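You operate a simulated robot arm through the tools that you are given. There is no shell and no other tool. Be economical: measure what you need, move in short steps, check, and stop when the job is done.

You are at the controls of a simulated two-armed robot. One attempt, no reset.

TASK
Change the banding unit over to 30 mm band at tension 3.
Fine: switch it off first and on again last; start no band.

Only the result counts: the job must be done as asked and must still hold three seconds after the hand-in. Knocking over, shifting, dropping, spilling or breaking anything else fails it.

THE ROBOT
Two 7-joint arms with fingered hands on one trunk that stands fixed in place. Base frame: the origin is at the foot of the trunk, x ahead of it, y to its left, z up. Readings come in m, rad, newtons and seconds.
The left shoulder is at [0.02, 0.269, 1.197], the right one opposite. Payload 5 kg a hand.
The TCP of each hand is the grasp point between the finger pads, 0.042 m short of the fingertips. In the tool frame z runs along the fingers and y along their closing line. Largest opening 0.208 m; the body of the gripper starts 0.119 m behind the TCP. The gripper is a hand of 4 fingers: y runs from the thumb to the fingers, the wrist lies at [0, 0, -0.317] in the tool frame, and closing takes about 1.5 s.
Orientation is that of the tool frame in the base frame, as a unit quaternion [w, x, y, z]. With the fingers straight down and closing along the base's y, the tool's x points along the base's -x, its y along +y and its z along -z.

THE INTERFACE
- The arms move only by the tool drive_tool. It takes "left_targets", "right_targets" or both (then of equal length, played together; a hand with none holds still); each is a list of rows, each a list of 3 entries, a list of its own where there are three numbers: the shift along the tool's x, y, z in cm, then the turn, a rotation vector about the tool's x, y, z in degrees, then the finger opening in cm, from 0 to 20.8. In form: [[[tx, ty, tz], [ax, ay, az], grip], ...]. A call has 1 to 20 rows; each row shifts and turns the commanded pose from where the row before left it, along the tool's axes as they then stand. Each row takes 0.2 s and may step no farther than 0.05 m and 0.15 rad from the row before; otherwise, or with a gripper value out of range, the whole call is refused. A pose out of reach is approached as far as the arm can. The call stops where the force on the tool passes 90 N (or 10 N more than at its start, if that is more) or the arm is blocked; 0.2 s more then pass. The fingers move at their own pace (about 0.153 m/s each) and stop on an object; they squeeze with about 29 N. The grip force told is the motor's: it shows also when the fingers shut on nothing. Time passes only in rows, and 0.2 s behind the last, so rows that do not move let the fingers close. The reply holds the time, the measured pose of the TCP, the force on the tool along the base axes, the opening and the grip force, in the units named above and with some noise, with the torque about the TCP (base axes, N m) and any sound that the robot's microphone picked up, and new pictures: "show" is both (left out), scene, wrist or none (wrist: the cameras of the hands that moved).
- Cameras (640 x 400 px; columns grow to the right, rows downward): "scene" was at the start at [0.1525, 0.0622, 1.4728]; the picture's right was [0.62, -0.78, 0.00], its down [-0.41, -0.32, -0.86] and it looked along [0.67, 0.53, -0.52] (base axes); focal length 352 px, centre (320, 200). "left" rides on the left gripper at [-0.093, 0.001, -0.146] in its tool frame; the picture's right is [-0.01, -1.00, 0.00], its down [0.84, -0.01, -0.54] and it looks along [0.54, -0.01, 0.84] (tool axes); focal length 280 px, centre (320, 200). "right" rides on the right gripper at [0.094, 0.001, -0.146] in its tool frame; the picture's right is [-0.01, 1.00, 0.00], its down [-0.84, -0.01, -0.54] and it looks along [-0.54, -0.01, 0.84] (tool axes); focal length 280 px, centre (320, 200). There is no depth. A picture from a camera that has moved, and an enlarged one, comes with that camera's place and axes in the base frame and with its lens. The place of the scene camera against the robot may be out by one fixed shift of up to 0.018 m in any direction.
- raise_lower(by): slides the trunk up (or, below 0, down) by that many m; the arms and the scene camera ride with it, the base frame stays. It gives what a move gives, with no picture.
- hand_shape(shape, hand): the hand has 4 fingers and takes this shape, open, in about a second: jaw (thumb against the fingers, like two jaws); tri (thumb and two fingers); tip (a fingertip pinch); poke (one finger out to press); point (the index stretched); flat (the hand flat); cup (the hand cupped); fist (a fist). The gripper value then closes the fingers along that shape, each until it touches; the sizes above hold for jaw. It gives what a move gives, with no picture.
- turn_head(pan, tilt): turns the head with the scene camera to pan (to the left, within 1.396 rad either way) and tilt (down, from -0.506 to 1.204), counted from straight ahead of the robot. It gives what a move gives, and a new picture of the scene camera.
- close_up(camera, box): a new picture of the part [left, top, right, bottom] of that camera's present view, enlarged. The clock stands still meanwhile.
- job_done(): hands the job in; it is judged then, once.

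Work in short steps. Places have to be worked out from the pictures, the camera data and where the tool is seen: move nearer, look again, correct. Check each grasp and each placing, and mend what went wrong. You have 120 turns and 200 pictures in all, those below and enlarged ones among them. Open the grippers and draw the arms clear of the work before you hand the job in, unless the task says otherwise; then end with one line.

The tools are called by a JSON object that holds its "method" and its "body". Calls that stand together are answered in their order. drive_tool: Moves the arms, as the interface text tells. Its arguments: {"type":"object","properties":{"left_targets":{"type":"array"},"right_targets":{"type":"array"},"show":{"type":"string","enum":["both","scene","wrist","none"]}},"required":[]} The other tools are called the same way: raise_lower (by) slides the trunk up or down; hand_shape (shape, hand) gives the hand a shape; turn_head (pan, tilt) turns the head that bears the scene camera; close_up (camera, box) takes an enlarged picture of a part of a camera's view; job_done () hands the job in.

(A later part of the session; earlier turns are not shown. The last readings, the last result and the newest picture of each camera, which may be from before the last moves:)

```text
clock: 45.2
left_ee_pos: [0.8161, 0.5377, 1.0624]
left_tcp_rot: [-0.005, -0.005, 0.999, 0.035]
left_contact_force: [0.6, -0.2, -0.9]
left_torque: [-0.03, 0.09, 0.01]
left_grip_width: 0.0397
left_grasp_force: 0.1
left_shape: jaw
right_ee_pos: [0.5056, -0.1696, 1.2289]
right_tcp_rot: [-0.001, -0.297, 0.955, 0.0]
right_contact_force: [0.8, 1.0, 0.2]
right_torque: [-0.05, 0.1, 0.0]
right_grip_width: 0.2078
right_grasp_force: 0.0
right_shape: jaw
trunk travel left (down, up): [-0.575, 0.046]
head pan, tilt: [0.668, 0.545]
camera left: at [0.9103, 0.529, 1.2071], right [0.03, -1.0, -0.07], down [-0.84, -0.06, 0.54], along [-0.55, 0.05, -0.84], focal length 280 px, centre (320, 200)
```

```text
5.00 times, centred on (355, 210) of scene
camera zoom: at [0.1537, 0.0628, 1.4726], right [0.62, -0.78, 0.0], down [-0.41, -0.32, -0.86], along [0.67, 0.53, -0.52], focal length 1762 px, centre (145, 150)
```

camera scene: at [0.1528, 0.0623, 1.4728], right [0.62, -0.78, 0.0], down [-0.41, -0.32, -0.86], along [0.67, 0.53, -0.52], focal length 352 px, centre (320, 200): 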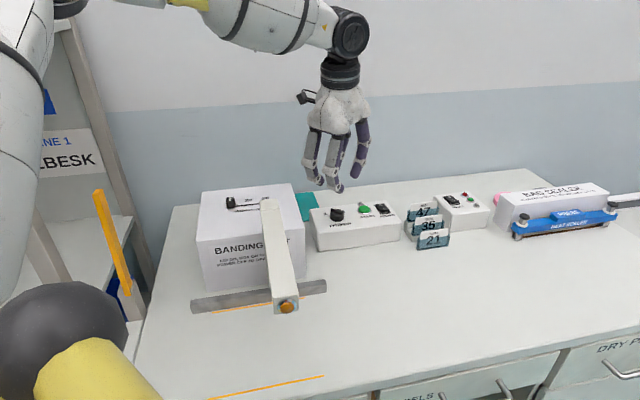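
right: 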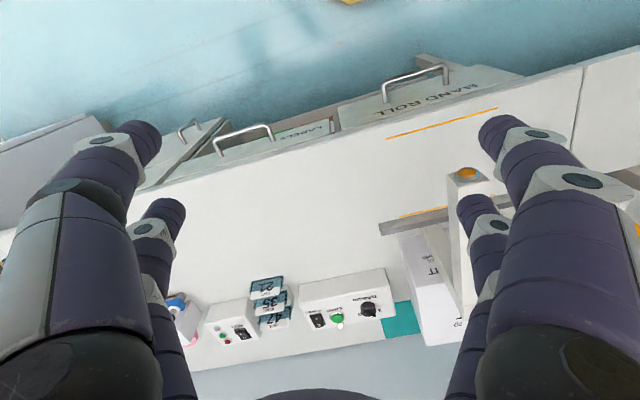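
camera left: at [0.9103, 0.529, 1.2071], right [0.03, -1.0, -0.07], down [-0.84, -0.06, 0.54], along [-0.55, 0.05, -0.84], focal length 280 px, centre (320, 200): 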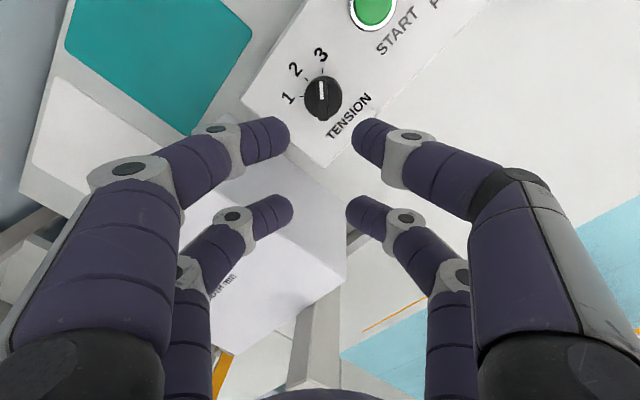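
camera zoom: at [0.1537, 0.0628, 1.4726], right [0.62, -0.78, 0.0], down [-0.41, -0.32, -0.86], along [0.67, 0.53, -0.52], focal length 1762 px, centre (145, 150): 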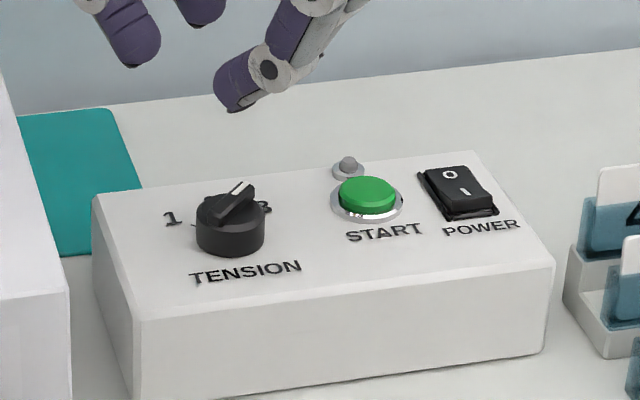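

Tension now reads 3 with power off. Next the slider: I lift, level the hand, yaw 50° so the closing line runs along the slot, and move to hover over the slider handle at (0.603, 0.714) with the near pair over it.

{"method": "drive_tool", "body": {"left_targets": [[[0, 0, -3], [4, 0, 0], 6], [[0, 0, -3], [0, 0, 0], 6], [[0, 0, 0], [0, 0, -8.33], 6], [[0, 0, 0], [0, 0, -8.33], 6], [[0, 0, 0], [0, 0, -8.33], 6], [[0, 0, 0], [0, 0, -8.33], 6], [[0, 0, 0], [0, 0, -8.33], 6], [[0, 0, 0], [0, 0, -8.33], 6], [[-0.4, 3.95, 0], [0, 0, 0], 6], [[-0.4, 3.95, 0], [0, 0, 0], 6], [[-0.4, 3.95, 0], [0, 0, 0], 6], [[-0.4, 3.95, 0], [0, 0, 0], 6], [[-0.4, 3.95, 0], [0, 0, 0], 6], [[-0.4, 3.95, 0], [0, 0, 0], 6], [[-0.4, 3.95, 0], [0, 0, 0], 6], [[0, 0, 0], [0, 0, 0], 6]]}}

```text
clock: 48.6
left_ee_pos: [0.6211, 0.7328, 1.1261]
left_tcp_rot: [-0.002, -0.427, 0.904, 0.003]
left_contact_force: [0.2, -1.3, 0.2]
left_torque: [0.07, 0.1, 0.02]
left_grip_width: 0.0599
left_grasp_force: 0.2
left_shape: jaw
right_ee_pos: [0.5044, -0.1712, 1.2282]
right_tcp_rot: [0.0, -0.297, 0.955, 0.001]
right_contact_force: [0.9, 0.0, 0.0]
right_torque: [0.1, 0.06, -0.03]
right_grip_width: 0.2078
right_grasp_force: 0.0
right_shape: jaw
trunk travel left (down, up): [-0.575, 0.046]
head pan, tilt: [0.668, 0.545]
camera scene: at [0.1534, 0.0615, 1.4727], right [0.62, -0.78, 0.0], down [-0.41, -0.32, -0.86], along [0.67, 0.53, -0.52], focal length 352 px, centre (320, 200)
camera left: at [0.679, 0.8049, 1.2719], right [0.78, -0.62, -0.01], down [-0.52, -0.66, 0.54], along [-0.34, -0.42, -0.84], focal length 280 px, centre (320, 200)
```

scene: 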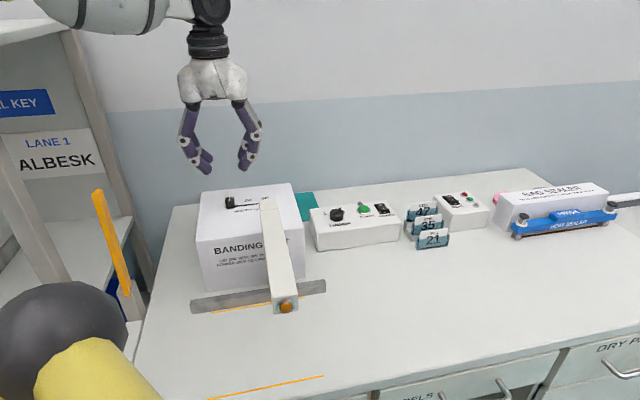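
left: 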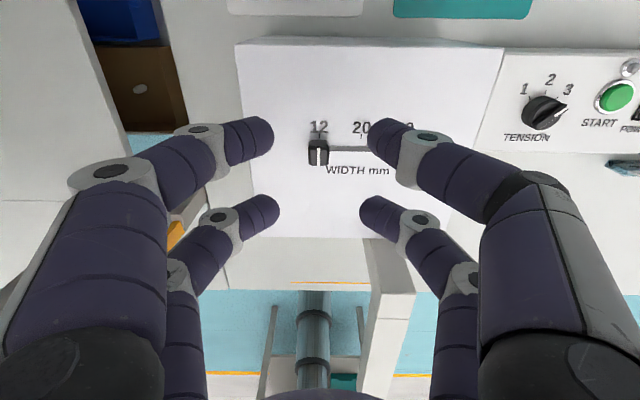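

Slot runs exactly along the closing line. Descend 9 cm with a 4 mm correction.

{"method": "drive_tool", "body": {"left_targets": [[[-0.4, 0, 3], [0, 0, 0], 6], [[0, 0, 3], [0, 0, 0], 6], [[0, 0, 2.8], [0, 0, 0], 6], [[0, 0, 0], [0, 0, 0], 6]], "show": "wrist"}}

{"method": "close_up", "body": {"camera": "scene", "box": [170, 120, 310, 220]}}

```text
clock: 49.8
left_ee_pos: [0.6263, 0.7228, 1.0615]
left_tcp_rot: [0.011, -0.424, 0.906, 0.016]
left_contact_force: [0.2, 1.0, -0.3]
left_torque: [-0.12, 0.03, 0.0]
left_grip_width: 0.0596
left_grasp_force: 0.0
left_shape: jaw
right_ee_pos: [0.5012, -0.1842, 1.2285]
right_tcp_rot: [0.004, -0.296, 0.955, 0.006]
right_contact_force: [1.0, -1.3, 0.2]
right_torque: [0.19, 0.15, 0.0]
right_grip_width: 0.2081
right_grasp_force: 0.2
right_shape: jaw
trunk travel left (down, up): [-0.575, 0.046]
head pan, tilt: [0.668, 0.545]
stopped in row 4 (left hand): the arm was blocked; the commanded pose is now the measured one
camera left: at [0.6827, 0.7895, 1.2095], right [0.78, -0.63, -0.02], down [-0.53, -0.67, 0.51], along [-0.33, -0.39, -0.86], focal length 280 px, centre (320, 200)
```

left: 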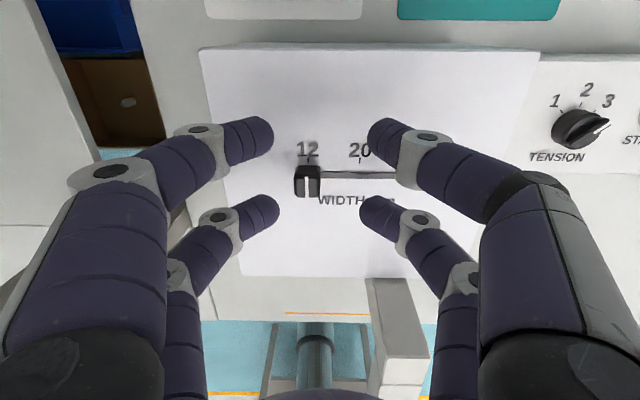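

```text
4.00 times, centred on (240, 170) of scene
camera zoom: at [0.1492, 0.0448, 1.4726], right [0.62, -0.78, -0.01], down [-0.4, -0.31, -0.86], along [0.67, 0.54, -0.51], focal length 1410 px, centre (640, 320)
```

zoom: 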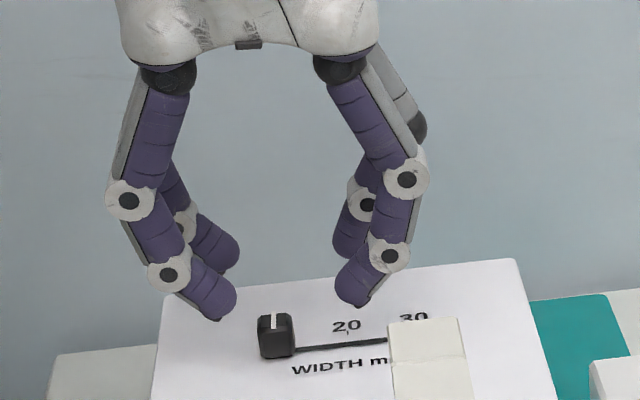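

The arm got blocked and the trunk was pushed sideways – the elbow probably presses on the shelf at left. I back up immediately by 4 cm and look to the left.

{"method": "drive_tool", "body": {"left_targets": [[[0, 0, -2.5], [0, 0, 0], 6], [[0, 0, -2.5], [0, 0, 0], 6], [[0, 0, 0], [0, 0, 0], 6]], "show": "none"}}

{"method": "turn_head", "body": {"pan": 1.2, "tilt": 0.4}}

```text
clock: 50.6
left_ee_pos: [0.6279, 0.7309, 1.0962]
left_tcp_rot: [0.002, -0.425, 0.905, 0.01]
left_contact_force: [-0.1, -0.4, -0.1]
left_torque: [-0.02, 0.0, 0.01]
left_grip_width: 0.0598
left_grasp_force: 0.2
left_shape: jaw
right_ee_pos: [0.5051, -0.1761, 1.2273]
right_tcp_rot: [0.001, -0.298, 0.955, 0.002]
right_contact_force: [-0.2, -0.1, -0.2]
right_torque: [0.01, 0.01, 0.01]
right_grip_width: 0.208
right_grasp_force: 0.1
right_shape: jaw
trunk travel left (down, up): [-0.575, 0.046]
head pan, tilt: [0.668, 0.545]
```

```text
clock: 51.5
left_ee_pos: [0.6284, 0.7315, 1.0949]
left_tcp_rot: [0.003, -0.425, 0.905, 0.01]
left_contact_force: [0.2, 0.0, -0.4]
left_torque: [0.02, 0.0, 0.04]
left_grip_width: 0.0595
left_grasp_force: 0.1
left_shape: jaw
right_ee_pos: [0.5065, -0.1759, 1.2276]
right_tcp_rot: [0.001, -0.297, 0.955, 0.002]
right_contact_force: [0.1, -0.1, 0.0]
right_torque: [-0.01, 0.01, -0.02]
right_grip_width: 0.2081
right_grasp_force: 0.1
right_shape: jaw
trunk travel left (down, up): [-0.575, 0.046]
head pan, tilt: [1.201, 0.4]
camera scene: at [0.1175, 0.087, 1.4863], right [0.93, -0.36, 0.0], down [-0.14, -0.36, -0.92], along [0.33, 0.86, -0.39], focal length 352 px, centre (320, 200)
```

scene: 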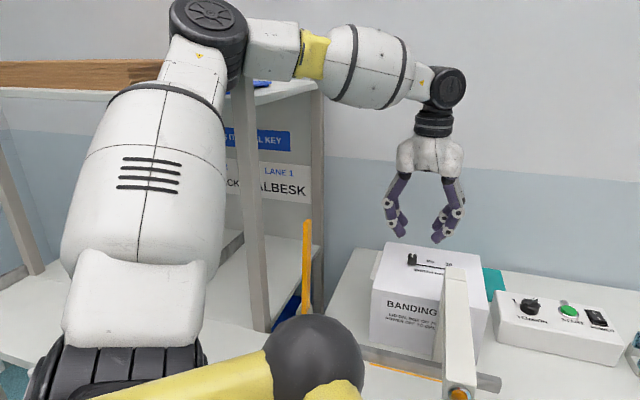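

I enlarge the elbow region to find what the arm pressed on.

{"method": "close_up", "body": {"camera": "scene", "box": [100, 0, 400, 200]}}

{"method": "turn_head", "body": {"pan": 1.396, "tilt": 0.1}}

```text
2.00 times, centred on (250, 100) of scene
camera zoom: at [0.1175, 0.087, 1.4863], right [0.93, -0.36, 0.0], down [-0.14, -0.36, -0.92], along [0.33, 0.86, -0.39], focal length 705 px, centre (460, 400)
```

zoom: 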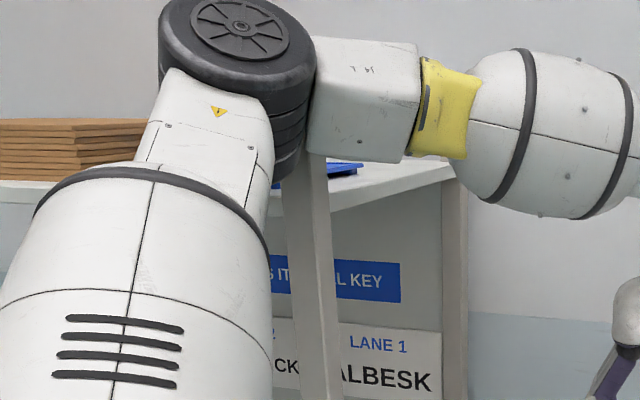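

```text
clock: 52.4
left_ee_pos: [0.6287, 0.7308, 1.0963]
left_tcp_rot: [0.004, -0.425, 0.905, 0.011]
left_contact_force: [-0.1, 0.4, -0.7]
left_torque: [-0.01, -0.01, -0.01]
left_grip_width: 0.0599
left_grasp_force: 0.0
left_shape: jaw
right_ee_pos: [0.5055, -0.1751, 1.2274]
right_tcp_rot: [0.0, -0.297, 0.955, 0.003]
right_contact_force: [-0.3, -0.6, 0.6]
right_torque: [0.02, 0.02, 0.06]
right_grip_width: 0.208
right_grasp_force: 0.1
right_shape: jaw
trunk travel left (down, up): [-0.575, 0.046]
head pan, tilt: [1.396, 0.099]
camera scene: at [0.1, 0.0912, 1.5142], right [0.98, -0.17, 0.0], down [-0.02, -0.09, -1.0], along [0.17, 0.98, -0.1], focal length 352 px, centre (320, 200)
```

scene: 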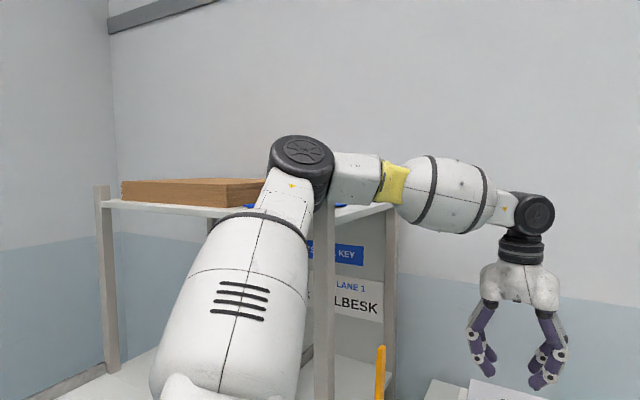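

The elbow swings out toward the rack when the hand is vertical here. I close the fingers and tilt the hand 28° so the wrist moves right (away from the rack); I'll push the slider with the closed fingers from its left side.

{"method": "drive_tool", "body": {"left_targets": [[[0, 0, 0], [-7, 0, 0], 0], [[0, 0, 0], [-7, 0, 0], 0], [[0, 0, 0], [-7, 0, 0], 0], [[0, 0, 0], [-7, 0, 0], 0], [[0, 0, 0], [0, 0, 0], 0], [[0, 0, 0], [0, 0, 0], 0]], "show": "wrist"}}

{"method": "turn_head", "body": {"pan": 1.0, "tilt": 0.35}}

```text
clock: 53.8
left_ee_pos: [0.6269, 0.734, 1.095]
left_tcp_rot: [-0.1, -0.412, 0.877, 0.227]
left_contact_force: [0.8, -1.3, 0.3]
left_torque: [0.08, 0.04, -0.04]
left_grip_width: 0.0001
left_grasp_force: 29.2
left_shape: jaw
right_ee_pos: [0.5036, -0.1725, 1.2283]
right_tcp_rot: [-0.001, -0.297, 0.955, 0.0]
right_contact_force: [-0.8, -0.3, 0.2]
right_torque: [0.08, -0.03, -0.02]
right_grip_width: 0.2082
right_grasp_force: 0.1
right_shape: jaw
trunk travel left (down, up): [-0.575, 0.046]
head pan, tilt: [1.396, 0.099]
camera left: at [0.7375, 0.7605, 1.2249], right [0.69, -0.54, -0.48], down [-0.33, -0.82, 0.46], along [-0.64, -0.15, -0.75], focal length 280 px, centre (320, 200)
```

left: 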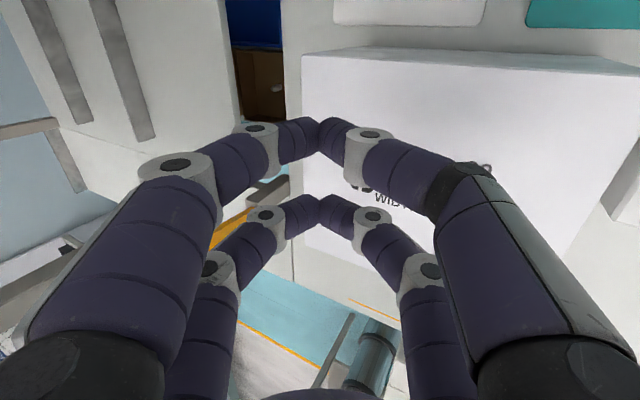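

```text
clock: 54.6
left_ee_pos: [0.6261, 0.7358, 1.0944]
left_tcp_rot: [-0.101, -0.414, 0.876, 0.227]
left_contact_force: [-0.1, -0.8, -0.1]
left_torque: [0.01, 0.01, -0.03]
left_grip_width: 0.0001
left_grasp_force: 29.2
left_shape: jaw
right_ee_pos: [0.504, -0.171, 1.2285]
right_tcp_rot: [0.0, -0.297, 0.955, -0.001]
right_contact_force: [-0.7, -0.4, 0.1]
right_torque: [0.01, -0.04, 0.03]
right_grip_width: 0.208
right_grasp_force: 0.1
right_shape: jaw
trunk travel left (down, up): [-0.575, 0.046]
head pan, tilt: [1.0, 0.351]
camera scene: at [0.1321, 0.0847, 1.4906], right [0.84, -0.54, 0.0], down [-0.19, -0.29, -0.94], along [0.51, 0.79, -0.34], focal length 352 px, centre (320, 200)
```

scene: 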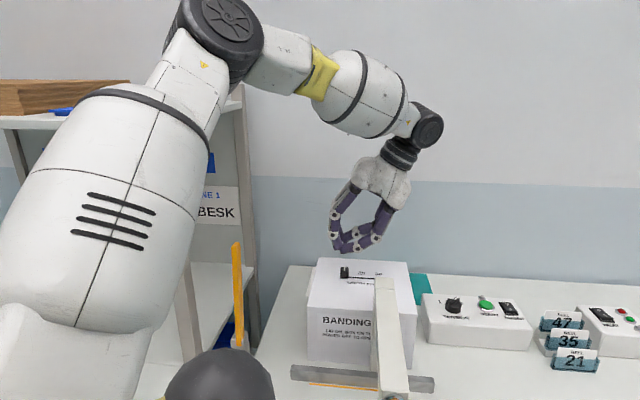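

Elbow is clear now. Tip is ~7 cm above the unit; I descend 4.5 cm to just left of the handle and check.

{"method": "drive_tool", "body": {"left_targets": [[[0.1, -0.67, 2.2], [0, 0, 0], 0], [[0.1, -0.67, 2.2], [0, 0, 0], 0], [[0, 0, 0], [0, 0, 0], 0]], "show": "wrist"}}

{"method": "close_up", "body": {"camera": "scene", "box": [290, 200, 430, 300]}}

```text
clock: 55.4
left_ee_pos: [0.6185, 0.7392, 1.048]
left_tcp_rot: [-0.1, -0.413, 0.876, 0.227]
left_contact_force: [-0.2, -0.6, 5.3]
left_torque: [-0.14, 0.12, 0.05]
left_grip_width: 0.0001
left_grasp_force: 28.9
left_shape: jaw
right_ee_pos: [0.5035, -0.1706, 1.229]
right_tcp_rot: [0.0, -0.297, 0.955, 0.0]
right_contact_force: [-0.4, 0.7, -0.5]
right_torque: [-0.06, 0.02, -0.02]
right_grip_width: 0.2078
right_grasp_force: 0.0
right_shape: jaw
trunk travel left (down, up): [-0.575, 0.046]
head pan, tilt: [1.0, 0.351]
camera left: at [0.7286, 0.7657, 1.1782], right [0.69, -0.54, -0.48], down [-0.33, -0.82, 0.46], along [-0.64, -0.15, -0.75], focal length 280 px, centre (320, 200)
```

left: 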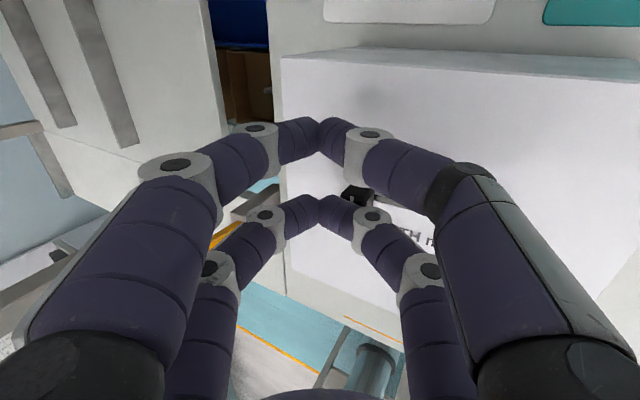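

```text
4.00 times, centred on (360, 250) of scene
camera zoom: at [0.1323, 0.0847, 1.4906], right [0.84, -0.54, 0.0], down [-0.19, -0.29, -0.94], along [0.51, 0.79, -0.34], focal length 1410 px, centre (160, 0)
```

zoom: 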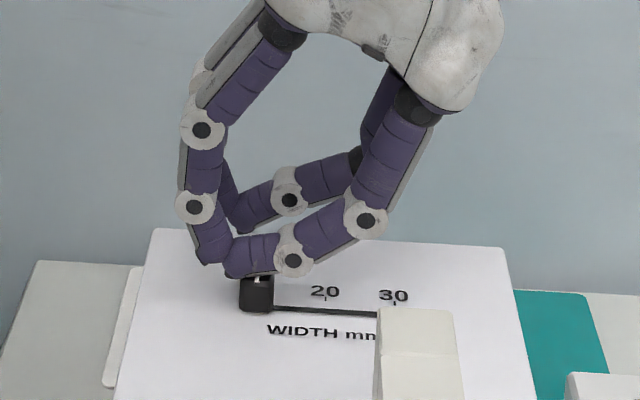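

The closed V's thumb lies too flat over the handle. I lift, and yaw the tilted hand 90° so the closing line is level across the slot; then the lower finger pair can push the handle with its side.

{"method": "drive_tool", "body": {"left_targets": [[[-0.1, 0.67, -2.2], [0, 0, 0], 0], [[-0.1, 0.67, -2.2], [0, 0, 0], 0], [[0, 0, 0], [0, 0, 8.2], 0], [[0, 0, 0], [0, 0, 8.2], 0], [[0, 0, 0], [0, 0, 8.2], 0], [[0, 0, 0], [0, 0, 8.2], 0], [[0, 0, 0], [0, 0, 8.2], 0], [[0, 0, 0], [0, 0, 8.2], 0], [[0, 0, 0], [0, 0, 8.2], 0], [[0, 0, 0], [0, 0, 8.2], 0], [[0, 0, 0], [0, 0, 8.2], 0], [[0, 0, 0], [0, 0, 8.2], 0], [[0, 0, 0], [0, 0, 8], 0], [[0, 0, 0], [0, 0, 0], 0]]}}

```text
clock: 58.4
left_ee_pos: [0.626, 0.7353, 1.0935]
left_tcp_rot: [-0.232, 0.328, 0.911, 0.089]
left_contact_force: [0.2, -0.3, -0.2]
left_torque: [0.03, -0.01, 0.02]
left_grip_width: 0.0
left_grasp_force: 29.1
left_shape: jaw
right_ee_pos: [0.5035, -0.1713, 1.2296]
right_tcp_rot: [0.0, -0.297, 0.955, 0.001]
right_contact_force: [0.2, 0.3, -0.2]
right_torque: [0.01, 0.01, 0.03]
right_grip_width: 0.2082
right_grasp_force: 0.1
right_shape: jaw
trunk travel left (down, up): [-0.575, 0.046]
head pan, tilt: [1.0, 0.351]
camera scene: at [0.1324, 0.0848, 1.4906], right [0.84, -0.54, 0.0], down [-0.19, -0.29, -0.94], along [0.51, 0.79, -0.34], focal length 352 px, centre (320, 200)
camera left: at [0.7421, 0.6382, 1.1779], right [-0.63, -0.78, -0.02], down [-0.38, 0.29, 0.88], along [-0.68, 0.56, -0.48], focal length 280 px, centre (320, 200)
```

scene: 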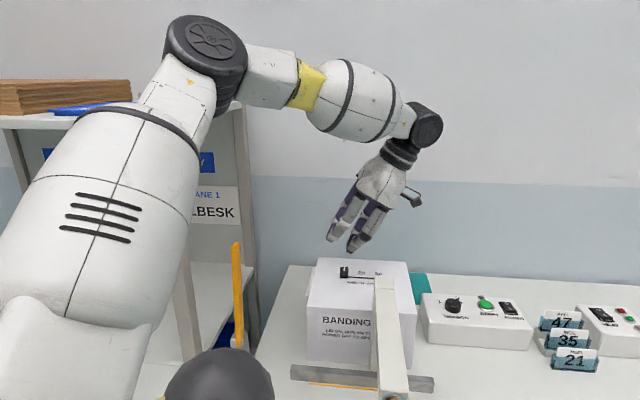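
left: 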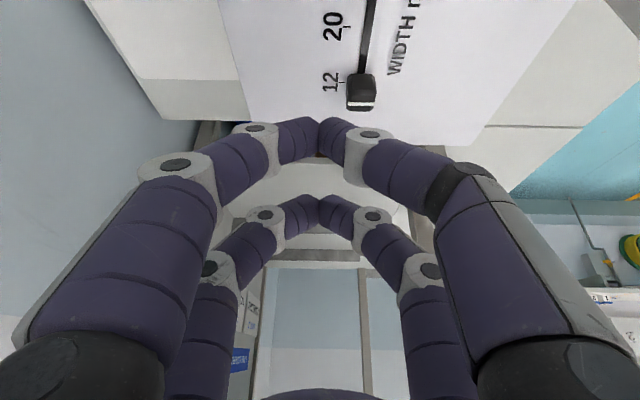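

Handle confirmed at (0.603, 0.713). I move the tips left past it (5 cm), then down 3 cm, and check.

{"method": "drive_tool", "body": {"left_targets": [[[1.72, -1.65, 0.92], [0, 0, 0], 0], [[1.72, -1.65, 0.92], [0, 0, 0], 0], [[-0.72, 0, 1.32], [0, 0, 0], 0], [[-0.72, 0, 1.32], [0, 0, 0], 0], [[0, 0, 0], [0, 0, 0], 0]], "show": "wrist"}}

{"method": "close_up", "body": {"camera": "scene", "box": [290, 200, 430, 300]}}

```text
clock: 59.6
left_ee_pos: [0.5735, 0.7354, 1.0629]
left_tcp_rot: [-0.232, 0.327, 0.912, 0.089]
left_contact_force: [0.3, 0.0, 0.6]
left_torque: [0.01, 0.01, -0.01]
left_grip_width: 0.0
left_grasp_force: 29.3
left_shape: jaw
right_ee_pos: [0.5042, -0.1712, 1.229]
right_tcp_rot: [0.0, -0.298, 0.955, -0.001]
right_contact_force: [-1.2, 0.8, -0.5]
right_torque: [0.0, -0.02, -0.04]
right_grip_width: 0.2081
right_grasp_force: 0.0
right_shape: jaw
trunk travel left (down, up): [-0.575, 0.046]
head pan, tilt: [1.0, 0.351]
camera left: at [0.6901, 0.6383, 1.1472], right [-0.63, -0.78, -0.02], down [-0.38, 0.29, 0.88], along [-0.68, 0.56, -0.48], focal length 280 px, centre (320, 200)
```

left: 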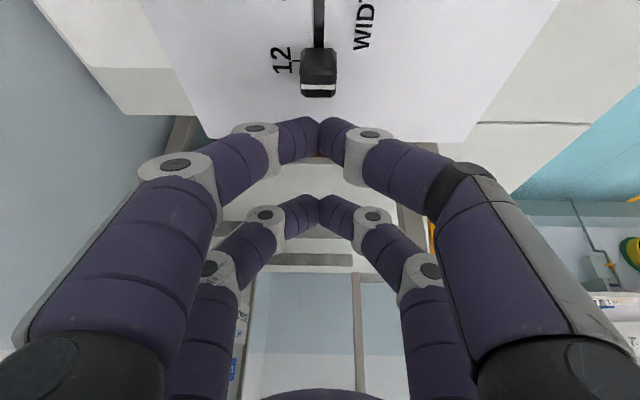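

```text
4.00 times, centred on (360, 250) of scene
camera zoom: at [0.1323, 0.0848, 1.4906], right [0.84, -0.54, 0.0], down [-0.19, -0.29, -0.94], along [0.51, 0.79, -0.34], focal length 1410 px, centre (160, 0)
```

zoom: 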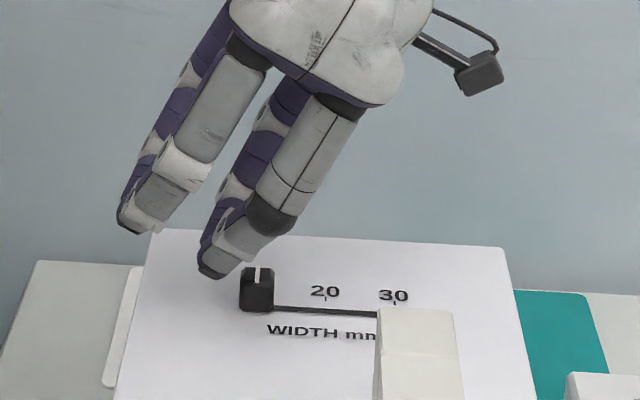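

Tips sit right behind the handle, centred. I descend 2 cm and check force before pushing.

{"method": "drive_tool", "body": {"left_targets": [[[-0.48, 0, 0.88], [0, 0, 0], 0], [[-0.48, 0, 0.88], [0, 0, 0], 0], [[0, 0, 0], [0, 0, 0], 0]], "show": "none"}}

{"method": "close_up", "body": {"camera": "scene", "box": [290, 200, 430, 300]}}

```text
clock: 60.4
left_ee_pos: [0.5741, 0.7352, 1.044]
left_tcp_rot: [-0.232, 0.327, 0.912, 0.089]
left_contact_force: [-0.5, 0.8, 1.1]
left_torque: [0.01, -0.02, 0.02]
left_grip_width: 0.0
left_grasp_force: 28.9
left_shape: jaw
right_ee_pos: [0.5047, -0.1711, 1.2304]
right_tcp_rot: [0.0, -0.298, 0.955, 0.0]
right_contact_force: [0.4, -0.1, -0.1]
right_torque: [-0.01, 0.05, -0.01]
right_grip_width: 0.208
right_grasp_force: 0.1
right_shape: jaw
trunk travel left (down, up): [-0.575, 0.046]
head pan, tilt: [1.0, 0.351]
```

```text
4.00 times, centred on (360, 250) of scene
camera zoom: at [0.1323, 0.0848, 1.4906], right [0.84, -0.54, 0.0], down [-0.19, -0.29, -0.94], along [0.51, 0.79, -0.34], focal length 1410 px, centre (160, 0)
```

zoom: 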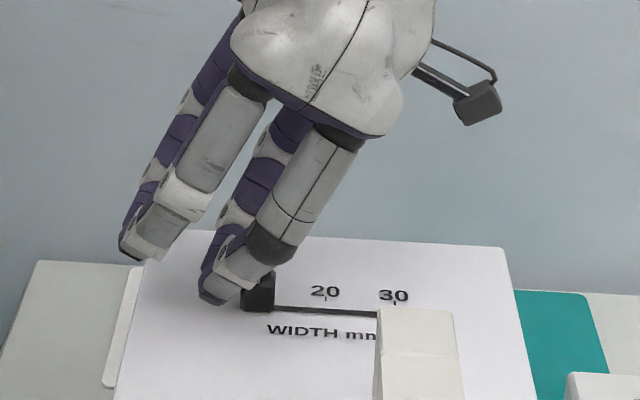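

Good height behind the handle. Push 3 cm along the slot.

{"method": "drive_tool", "body": {"left_targets": [[[-0.88, -0.01, -0.48], [0, 0, 0], 0], [[-0.88, -0.01, -0.48], [0, 0, 0], 0], [[-0.88, -0.01, -0.48], [0, 0, 0], 0], [[0, 0, 0], [0, 0, 0], 0]], "show": "none"}}

{"method": "close_up", "body": {"camera": "scene", "box": [290, 200, 430, 300]}}

{"method": "close_up", "body": {"camera": "left", "box": [220, 0, 440, 150]}}

```text
clock: 61.4
left_ee_pos: [0.599, 0.7162, 1.042]
left_tcp_rot: [-0.231, 0.327, 0.912, 0.089]
left_contact_force: [0.7, -1.4, -0.4]
left_torque: [-0.03, 0.01, 0.0]
left_grip_width: 0.0
left_grasp_force: 29.9
left_shape: jaw
right_ee_pos: [0.5049, -0.1702, 1.23]
right_tcp_rot: [0.0, -0.298, 0.955, 0.0]
right_contact_force: [0.9, 0.5, -0.3]
right_torque: [0.0, -0.01, 0.02]
right_grip_width: 0.2078
right_grasp_force: 0.1
right_shape: jaw
trunk travel left (down, up): [-0.575, 0.046]
head pan, tilt: [1.0, 0.351]
```

```text
4.00 times, centred on (360, 250) of scene
camera zoom: at [0.1322, 0.0852, 1.4905], right [0.84, -0.54, 0.0], down [-0.19, -0.29, -0.94], along [0.51, 0.79, -0.34], focal length 1410 px, centre (160, 0)
```

zoom: 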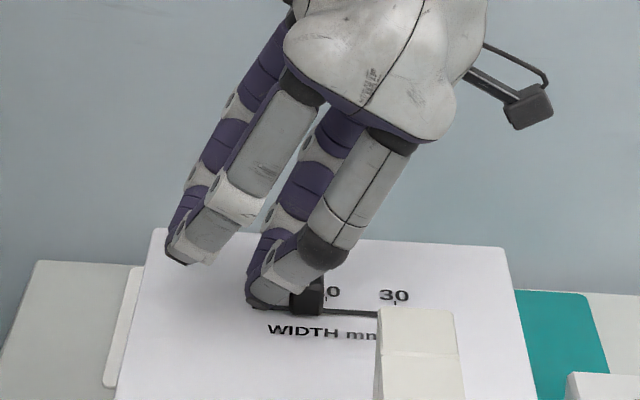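

```text
2.67 times, centred on (330, 75) of left
camera zoom: at [0.7142, 0.6197, 1.1263], right [-0.63, -0.78, -0.02], down [-0.38, 0.29, 0.88], along [-0.68, 0.56, -0.48], focal length 748 px, centre (293, 533)
```

zoom: 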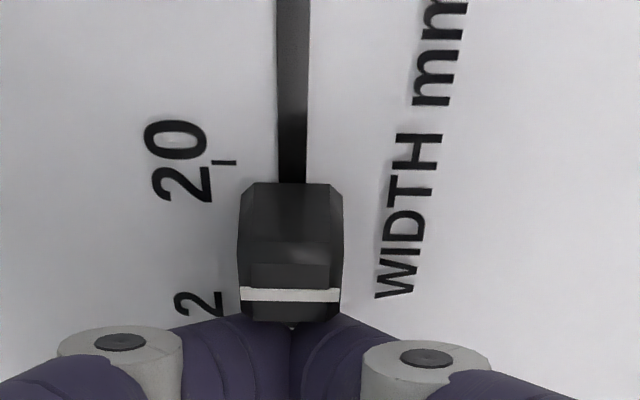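

It slides well, now near 20. Push 4 cm more.

{"method": "drive_tool", "body": {"left_targets": [[[-0.88, -0.01, -0.46], [0, 0, 0], 0], [[-0.88, -0.01, -0.46], [0, 0, 0], 0], [[-0.88, -0.01, -0.46], [0, 0, 0], 0], [[-0.88, -0.01, -0.46], [0, 0, 0], 0], [[0, 0, 0], [0, 0, 0], 0]], "show": "none"}}

{"method": "close_up", "body": {"camera": "scene", "box": [290, 200, 430, 300]}}

{"method": "close_up", "body": {"camera": "left", "box": [220, 0, 440, 150]}}

```text
clock: 62.6
left_ee_pos: [0.6294, 0.6914, 1.0417]
left_tcp_rot: [-0.231, 0.328, 0.912, 0.088]
left_contact_force: [-0.5, -0.1, 0.4]
left_torque: [-0.04, -0.04, 0.02]
left_grip_width: 0.0001
left_grasp_force: 29.5
left_shape: jaw
right_ee_pos: [0.5039, -0.1702, 1.229]
right_tcp_rot: [0.0, -0.297, 0.955, 0.0]
right_contact_force: [0.1, -0.7, -0.7]
right_torque: [0.01, 0.0, -0.02]
right_grip_width: 0.208
right_grasp_force: 0.1
right_shape: jaw
trunk travel left (down, up): [-0.575, 0.046]
head pan, tilt: [1.0, 0.351]
```

```text
4.00 times, centred on (360, 250) of scene
camera zoom: at [0.1323, 0.085, 1.4905], right [0.84, -0.54, 0.0], down [-0.19, -0.29, -0.94], along [0.51, 0.79, -0.34], focal length 1410 px, centre (160, 0)
```

zoom: 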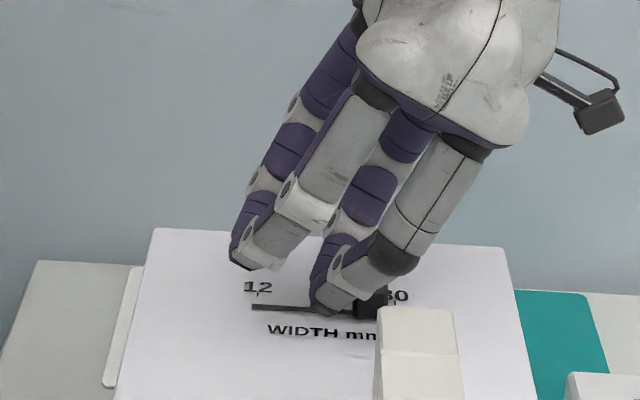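

```text
2.67 times, centred on (330, 75) of left
camera zoom: at [0.745, 0.5922, 1.126], right [-0.63, -0.78, -0.02], down [-0.38, 0.29, 0.88], along [-0.68, 0.56, -0.48], focal length 748 px, centre (293, 533)
```

zoom: 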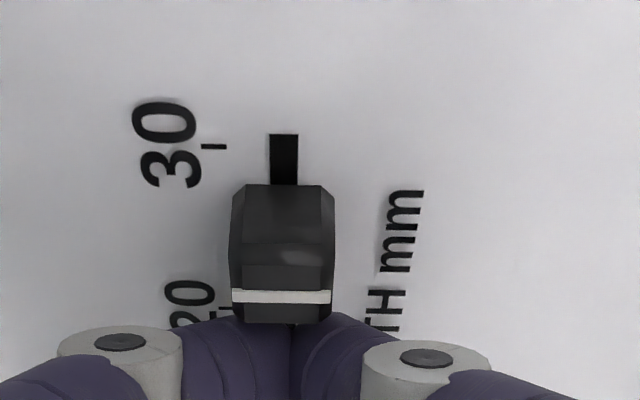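

About 2 cm remain to the 30 mark. Push 1.6 cm in small steps.

{"method": "drive_tool", "body": {"left_targets": [[[-0.7, -0.01, -0.38], [0, 0, 0], 0], [[-0.44, -0.01, -0.24], [0, 0, 0], 0], [[-0.26, 0, -0.14], [0, 0, 0], 0], [[0, 0, 0], [0, 0, 0], 0]], "show": "none"}}

{"method": "close_up", "body": {"camera": "left", "box": [220, 0, 440, 150]}}

```text
clock: 63.6
left_ee_pos: [0.6393, 0.6801, 1.0426]
left_tcp_rot: [-0.232, 0.326, 0.912, 0.088]
left_contact_force: [-0.4, 0.6, -0.3]
left_torque: [0.05, -0.01, 0.06]
left_grip_width: 0.0
left_grasp_force: 28.8
left_shape: jaw
right_ee_pos: [0.5039, -0.1706, 1.229]
right_tcp_rot: [0.0, -0.298, 0.955, 0.0]
right_contact_force: [1.0, 0.3, 0.4]
right_torque: [0.01, 0.04, 0.0]
right_grip_width: 0.2079
right_grasp_force: 0.1
right_shape: jaw
trunk travel left (down, up): [-0.575, 0.046]
head pan, tilt: [1.0, 0.351]
```

```text
2.67 times, centred on (330, 75) of left
camera zoom: at [0.756, 0.5825, 1.1265], right [-0.63, -0.78, -0.02], down [-0.38, 0.29, 0.88], along [-0.68, 0.56, -0.48], focal length 748 px, centre (293, 533)
```

zoom: 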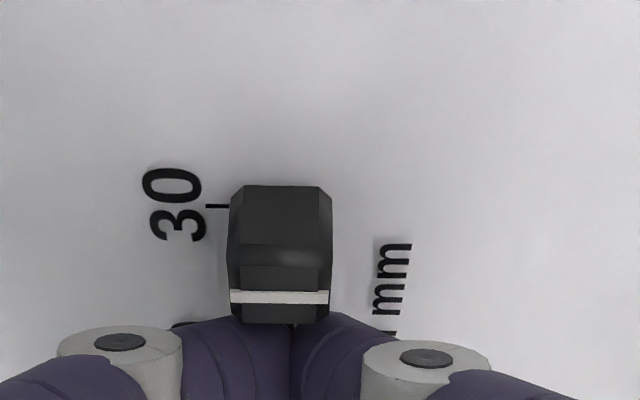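

About 3–5 mm left. Push in 2 mm steps, watching for the end stop.

{"method": "drive_tool", "body": {"left_targets": [[[-0.18, 0, -0.1], [0, 0, 0], 0], [[-0.18, 0, -0.1], [0, 0, 0], 0], [[0, 0, 0], [0, 0, 0], 0]], "show": "none"}}

{"method": "close_up", "body": {"camera": "left", "box": [220, 0, 440, 150]}}

```text
clock: 64.4
left_ee_pos: [0.6426, 0.6773, 1.0431]
left_tcp_rot: [-0.231, 0.327, 0.912, 0.089]
left_contact_force: [-1.1, 1.4, 0.7]
left_torque: [0.09, 0.07, 0.03]
left_grip_width: 0.0002
left_grasp_force: 29.1
left_shape: jaw
right_ee_pos: [0.5039, -0.1707, 1.2297]
right_tcp_rot: [-0.001, -0.298, 0.955, -0.001]
right_contact_force: [1.5, -0.4, 0.2]
right_torque: [0.04, 0.0, -0.02]
right_grip_width: 0.2079
right_grasp_force: 0.1
right_shape: jaw
trunk travel left (down, up): [-0.575, 0.046]
head pan, tilt: [1.0, 0.351]
```

```text
2.67 times, centred on (330, 75) of left
camera zoom: at [0.7591, 0.5801, 1.1263], right [-0.63, -0.78, -0.02], down [-0.38, 0.29, 0.88], along [-0.68, 0.56, -0.48], focal length 748 px, centre (293, 533)
```

zoom: 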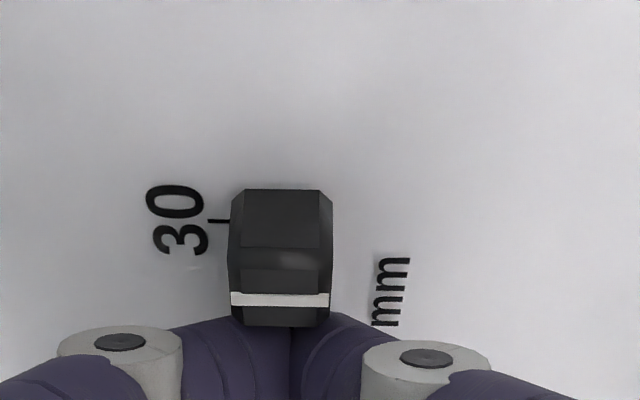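

Push 3 mm more to feel the stop.

{"method": "drive_tool", "body": {"left_targets": [[[-0.18, 0, -0.1], [0, 0, 0], 0], [[-0.12, 0, -0.07], [0, 0, 0], 0], [[0, 0, 0], [0, 0, 0], 0]], "show": "none"}}

{"method": "close_up", "body": {"camera": "left", "box": [220, 0, 440, 150]}}

```text
clock: 65.2
left_ee_pos: [0.6435, 0.6776, 1.0433]
left_tcp_rot: [-0.231, 0.326, 0.912, 0.089]
left_contact_force: [-12.1, 6.3, -0.3]
left_torque: [0.26, 0.45, 0.01]
left_grip_width: 0.0003
left_grasp_force: 29.1
left_shape: jaw
right_ee_pos: [0.5045, -0.1696, 1.2285]
right_tcp_rot: [0.0, -0.298, 0.955, 0.0]
right_contact_force: [-1.3, -0.2, -0.1]
right_torque: [-0.03, -0.02, -0.04]
right_grip_width: 0.2081
right_grasp_force: 0.2
right_shape: jaw
trunk travel left (down, up): [-0.575, 0.046]
head pan, tilt: [1.0, 0.351]
```

```text
2.67 times, centred on (330, 75) of left
camera zoom: at [0.7609, 0.5795, 1.1263], right [-0.63, -0.78, -0.02], down [-0.38, 0.29, 0.88], along [-0.68, 0.56, -0.48], focal length 748 px, centre (293, 533)
```

zoom: 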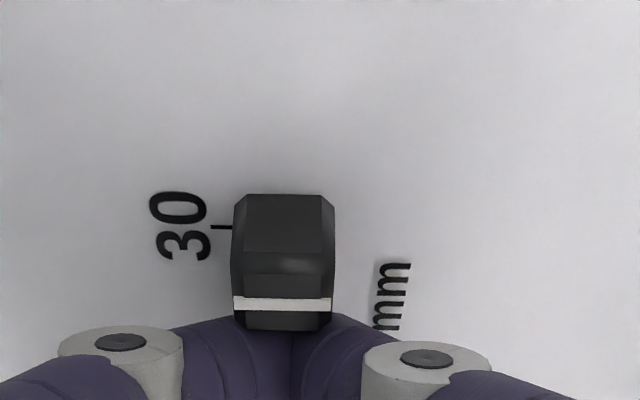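

13 N resistance: the slider is at its 30 end stop. I back off 1.5 cm, lift, and verify.

{"method": "drive_tool", "body": {"left_targets": [[[1.3, 0, 0.72], [0, 0, 0], 0], [[1.92, 0, -3.5], [0, 0, 0], 0], [[1.92, 0, -3.5], [0, 0, 0], 0], [[1.92, 0, -3.5], [0, 0, 0], 0], [[0, 0, 0], [0, 0, 0], 0]], "show": "wrist"}}

{"method": "close_up", "body": {"camera": "left", "box": [220, 0, 440, 150]}}

{"method": "close_up", "body": {"camera": "scene", "box": [290, 200, 530, 360]}}

```text
clock: 66.4
left_ee_pos: [0.635, 0.6864, 1.1599]
left_tcp_rot: [-0.231, 0.327, 0.912, 0.088]
left_contact_force: [0.3, 0.5, -1.8]
left_torque: [-0.08, 0.06, 0.07]
left_grip_width: 0.0
left_grasp_force: 29.4
left_shape: jaw
right_ee_pos: [0.5045, -0.1695, 1.2286]
right_tcp_rot: [0.0, -0.298, 0.955, 0.001]
right_contact_force: [-0.1, 0.3, -0.3]
right_torque: [-0.09, 0.13, 0.01]
right_grip_width: 0.2078
right_grasp_force: 0.1
right_shape: jaw
trunk travel left (down, up): [-0.575, 0.046]
head pan, tilt: [1.0, 0.351]
camera left: at [0.7517, 0.5886, 1.2432], right [-0.63, -0.78, -0.02], down [-0.38, 0.29, 0.88], along [-0.68, 0.56, -0.48], focal length 280 px, centre (320, 200)
```

left: 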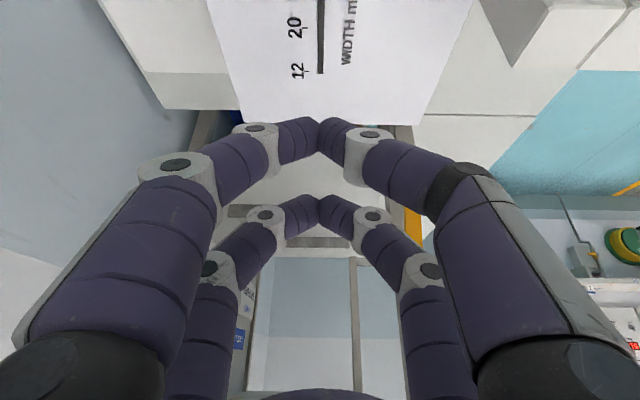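

```text
2.67 times, centred on (330, 75) of left
camera zoom: at [0.7517, 0.5886, 1.2432], right [-0.63, -0.78, -0.02], down [-0.38, 0.29, 0.88], along [-0.68, 0.56, -0.48], focal length 748 px, centre (293, 533)
```

zoom: 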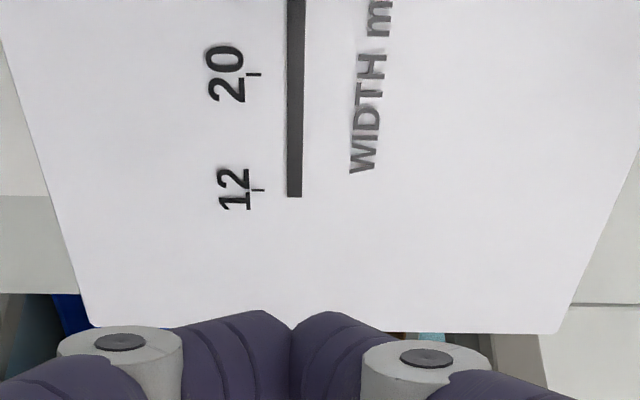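

```text
2.50 times, centred on (410, 280) of scene
camera zoom: at [0.1331, 0.0859, 1.4903], right [0.84, -0.54, 0.0], down [-0.19, -0.29, -0.94], along [0.51, 0.79, -0.34], focal length 881 px, centre (95, 0)
```

zoom: 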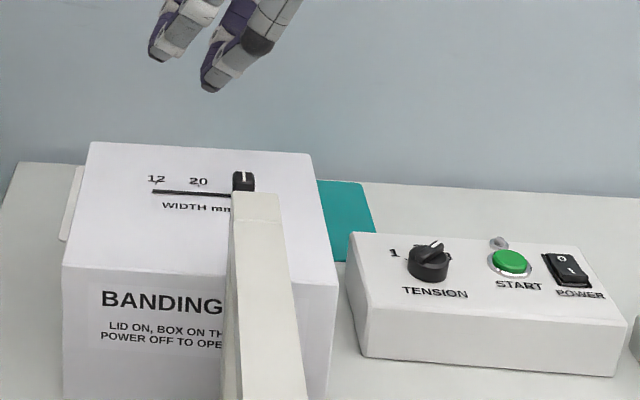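

Slider is at 30, tension at 3, box undisturbed. Now power on again: I bring the hand upright, yaw back to the earlier orientation and move over toward the control box.

{"method": "drive_tool", "body": {"left_targets": [[[0, 0, 0], [0, -7, 0], 0], [[0, 0, 0], [0, -7, 0], 0], [[0, 0, 0], [0, -7, 0], 0], [[0, 0, 0], [0, -7, 0], 0], [[0, 0, 0], [0, 0, -8.3], 0], [[0, 0, 0], [0, 0, -8.3], 0], [[0, 0, 0], [0, 0, -8.3], 0], [[0, 0, 0], [0, 0, -8.3], 0], [[0, 0, 0], [0, 0, -8.3], 0], [[0, 0, 0], [0, 0, -8.3], 0], [[0, 0, 0], [0, 0, -8.3], 0], [[0, 0, 0], [0, 0, -8.3], 0], [[0, 0, 0], [0, 0, -8.3], 0], [[-0.67, -3.85, 0], [0, 0, 0], 0], [[-0.67, -3.85, 0], [0, 0, 0], 0], [[-0.67, -3.85, 0], [0, 0, 0], 0], [[-0.67, -3.85, 0], [0, 0, 0], 0], [[-0.67, -3.85, 0], [0, 0, 0], 0], [[-0.67, -3.85, 0], [0, 0, 0], 0]], "show": "none"}}

{"method": "hand_shape", "body": {"hand": "left", "shape": "poke"}}

{"method": "turn_head", "body": {"pan": 0.6, "tilt": 0.5}}

```text
clock: 70.4
left_ee_pos: [0.799, 0.5169, 1.1581]
left_tcp_rot: [0.001, -0.302, 0.953, 0.008]
left_contact_force: [0.5, -0.3, 0.1]
left_torque: [0.05, 0.03, -0.01]
left_grip_width: 0.0001
left_grasp_force: 28.7
left_shape: jaw
right_ee_pos: [0.5053, -0.1707, 1.2269]
right_tcp_rot: [0.0, -0.299, 0.954, 0.0]
right_contact_force: [0.5, 0.3, -0.3]
right_torque: [0.05, 0.09, 0.03]
right_grip_width: 0.2078
right_grasp_force: 0.0
right_shape: jaw
trunk travel left (down, up): [-0.575, 0.046]
head pan, tilt: [1.0, 0.351]
```

```text
clock: 71.3
left_ee_pos: [0.8, 0.5192, 1.1583]
left_tcp_rot: [0.001, -0.302, 0.953, 0.007]
left_contact_force: [0.8, 0.7, 0.0]
left_torque: [0.01, -0.04, 0.0]
left_grip_width: 0.0
left_grasp_force: 0.0
left_shape: poke
right_ee_pos: [0.5038, -0.1703, 1.2294]
right_tcp_rot: [0.0, -0.297, 0.955, 0.0]
right_contact_force: [0.7, -0.2, 0.5]
right_torque: [0.0, -0.05, 0.01]
right_grip_width: 0.208
right_grasp_force: 0.0
right_shape: jaw
trunk travel left (down, up): [-0.575, 0.046]
head pan, tilt: [1.0, 0.351]
```

```text
clock: 72.2
left_ee_pos: [0.8004, 0.5189, 1.159]
left_tcp_rot: [0.001, -0.3, 0.954, 0.008]
left_contact_force: [-0.3, 0.2, 0.6]
left_torque: [0.02, -0.01, 0.0]
left_grip_width: 0.0001
left_grasp_force: 0.0
left_shape: poke
right_ee_pos: [0.5034, -0.1708, 1.229]
right_tcp_rot: [0.0, -0.298, 0.955, 0.0]
right_contact_force: [0.2, 0.2, -0.6]
right_torque: [-0.02, -0.01, 0.02]
right_grip_width: 0.2079
right_grasp_force: 0.1
right_shape: jaw
trunk travel left (down, up): [-0.575, 0.046]
head pan, tilt: [0.6, 0.499]
camera scene: at [0.1569, 0.058, 1.4769], right [0.57, -0.82, 0.0], down [-0.39, -0.27, -0.88], along [0.72, 0.5, -0.48], focal length 352 px, centre (320, 200)
```

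scene: 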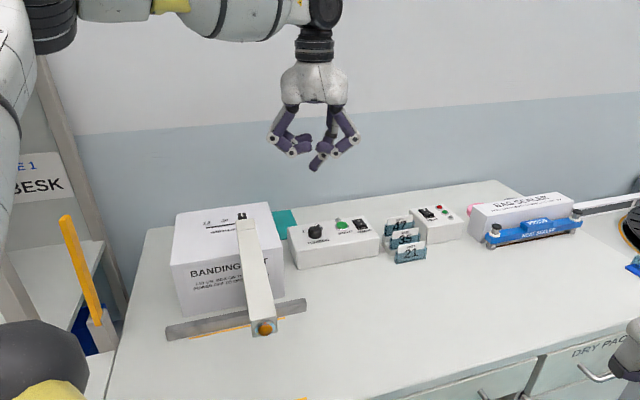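

Tilt 32° and go to ~6 cm above the rocker's I end.

{"method": "drive_tool", "body": {"left_targets": [[[0, 0, 0], [0, -8, 0], 0], [[0, 0, 0], [0, -8, 0], 0], [[0, 0, 0], [0, -8, 0], 0], [[0, 0, 0], [0, -8, 0], 0], [[0.18, -2.33, 2.82], [0, 0, 0], 0], [[0.18, -2.33, 2.82], [0, 0, 0], 0], [[0.18, -2.33, 2.82], [0, 0, 0], 0], [[0.18, -2.33, 2.82], [0, 0, 0], 0], [[0.18, -2.33, 2.82], [0, 0, 0], 0], [[0.18, -2.33, 2.82], [0, 0, 0], 0], [[0, 0, 0], [0, 0, 0], 0]], "show": "wrist"}}

{"method": "close_up", "body": {"camera": "scene", "box": [310, 150, 450, 270]}}

```text
clock: 74.6
left_ee_pos: [0.9465, 0.452, 1.012]
left_tcp_rot: [0.265, -0.286, 0.916, 0.09]
left_contact_force: [-0.9, 0.2, 1.0]
left_torque: [0.01, 0.0, -0.01]
left_grip_width: 0.0
left_grasp_force: 0.0
left_shape: poke
right_ee_pos: [0.5037, -0.1712, 1.23]
right_tcp_rot: [0.002, -0.297, 0.955, 0.0]
right_contact_force: [-0.9, -0.3, 0.4]
right_torque: [0.0, -0.08, -0.02]
right_grip_width: 0.2076
right_grasp_force: 0.1
right_shape: jaw
trunk travel left (down, up): [-0.575, 0.046]
head pan, tilt: [0.6, 0.499]
camera left: at [0.9465, 0.4507, 1.185], right [0.58, -0.81, -0.01], down [-0.81, -0.58, 0.0], along [-0.01, 0.0, -1.0], focal length 280 px, centre (320, 200)
```

left: 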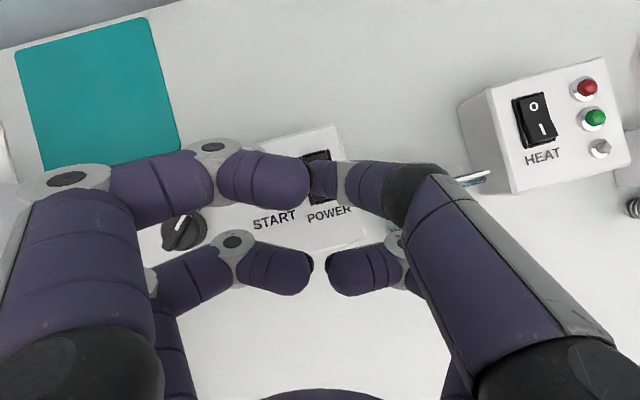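

```text
3.33 times, centred on (380, 210) of scene
camera zoom: at [0.1564, 0.0579, 1.4771], right [0.57, -0.82, 0.0], down [-0.39, -0.27, -0.88], along [0.72, 0.5, -0.48], focal length 1175 px, centre (120, 167)
```

zoom: 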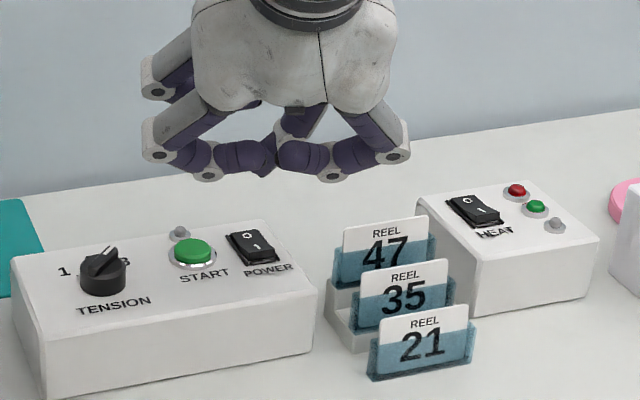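

Slight correction back toward the I end, then descend 4.7 cm and check clearance to the cards.

{"method": "drive_tool", "body": {"left_targets": [[[0.52, -0.18, -0.32], [0, 0, 0], 0], [[1.25, 0, 1.99], [0, 0, 0], 0], [[1.25, 0, 1.99], [0, 0, 0], 0], [[0, 0, 0], [0, 0, 0], 0]], "show": "wrist"}}

{"method": "close_up", "body": {"camera": "scene", "box": [310, 150, 450, 270]}}

{"method": "close_up", "body": {"camera": "left", "box": [230, 90, 450, 290]}}

```text
clock: 75.6
left_ee_pos: [0.9421, 0.4487, 0.9621]
left_tcp_rot: [0.264, -0.287, 0.916, 0.09]
left_contact_force: [0.8, -1.0, -0.2]
left_torque: [0.01, 0.03, -0.03]
left_grip_width: 0.0
left_grasp_force: 0.1
left_shape: poke
right_ee_pos: [0.5049, -0.1718, 1.2283]
right_tcp_rot: [0.0, -0.297, 0.955, -0.001]
right_contact_force: [0.5, -0.2, -0.1]
right_torque: [-0.01, 0.02, 0.01]
right_grip_width: 0.2078
right_grasp_force: 0.1
right_shape: jaw
trunk travel left (down, up): [-0.575, 0.046]
head pan, tilt: [0.6, 0.499]
camera left: at [0.942, 0.4472, 1.1364], right [0.58, -0.81, -0.01], down [-0.81, -0.58, 0.0], along [-0.01, 0.0, -1.0], focal length 280 px, centre (320, 200)
```

left: 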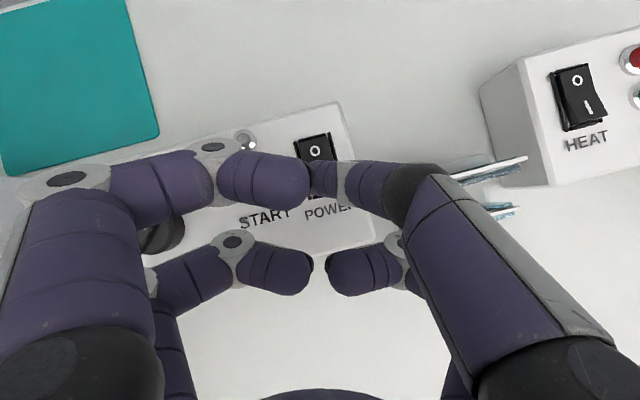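

```text
3.33 times, centred on (380, 210) of scene
camera zoom: at [0.1574, 0.0579, 1.4768], right [0.56, -0.83, 0.0], down [-0.4, -0.27, -0.88], along [0.72, 0.5, -0.48], focal length 1175 px, centre (120, 167)
```

zoom: 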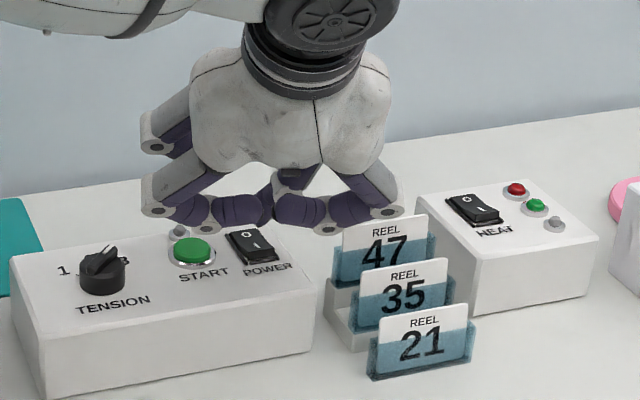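

```text
2.00 times, centred on (340, 190) of left
camera zoom: at [0.942, 0.4472, 1.1364], right [0.58, -0.81, -0.01], down [-0.81, -0.58, 0.0], along [-0.01, 0.0, -1.0], focal length 561 px, centre (280, 220)
```

zoom: 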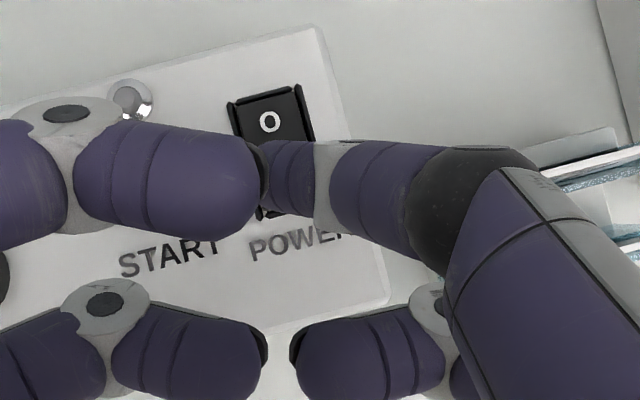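

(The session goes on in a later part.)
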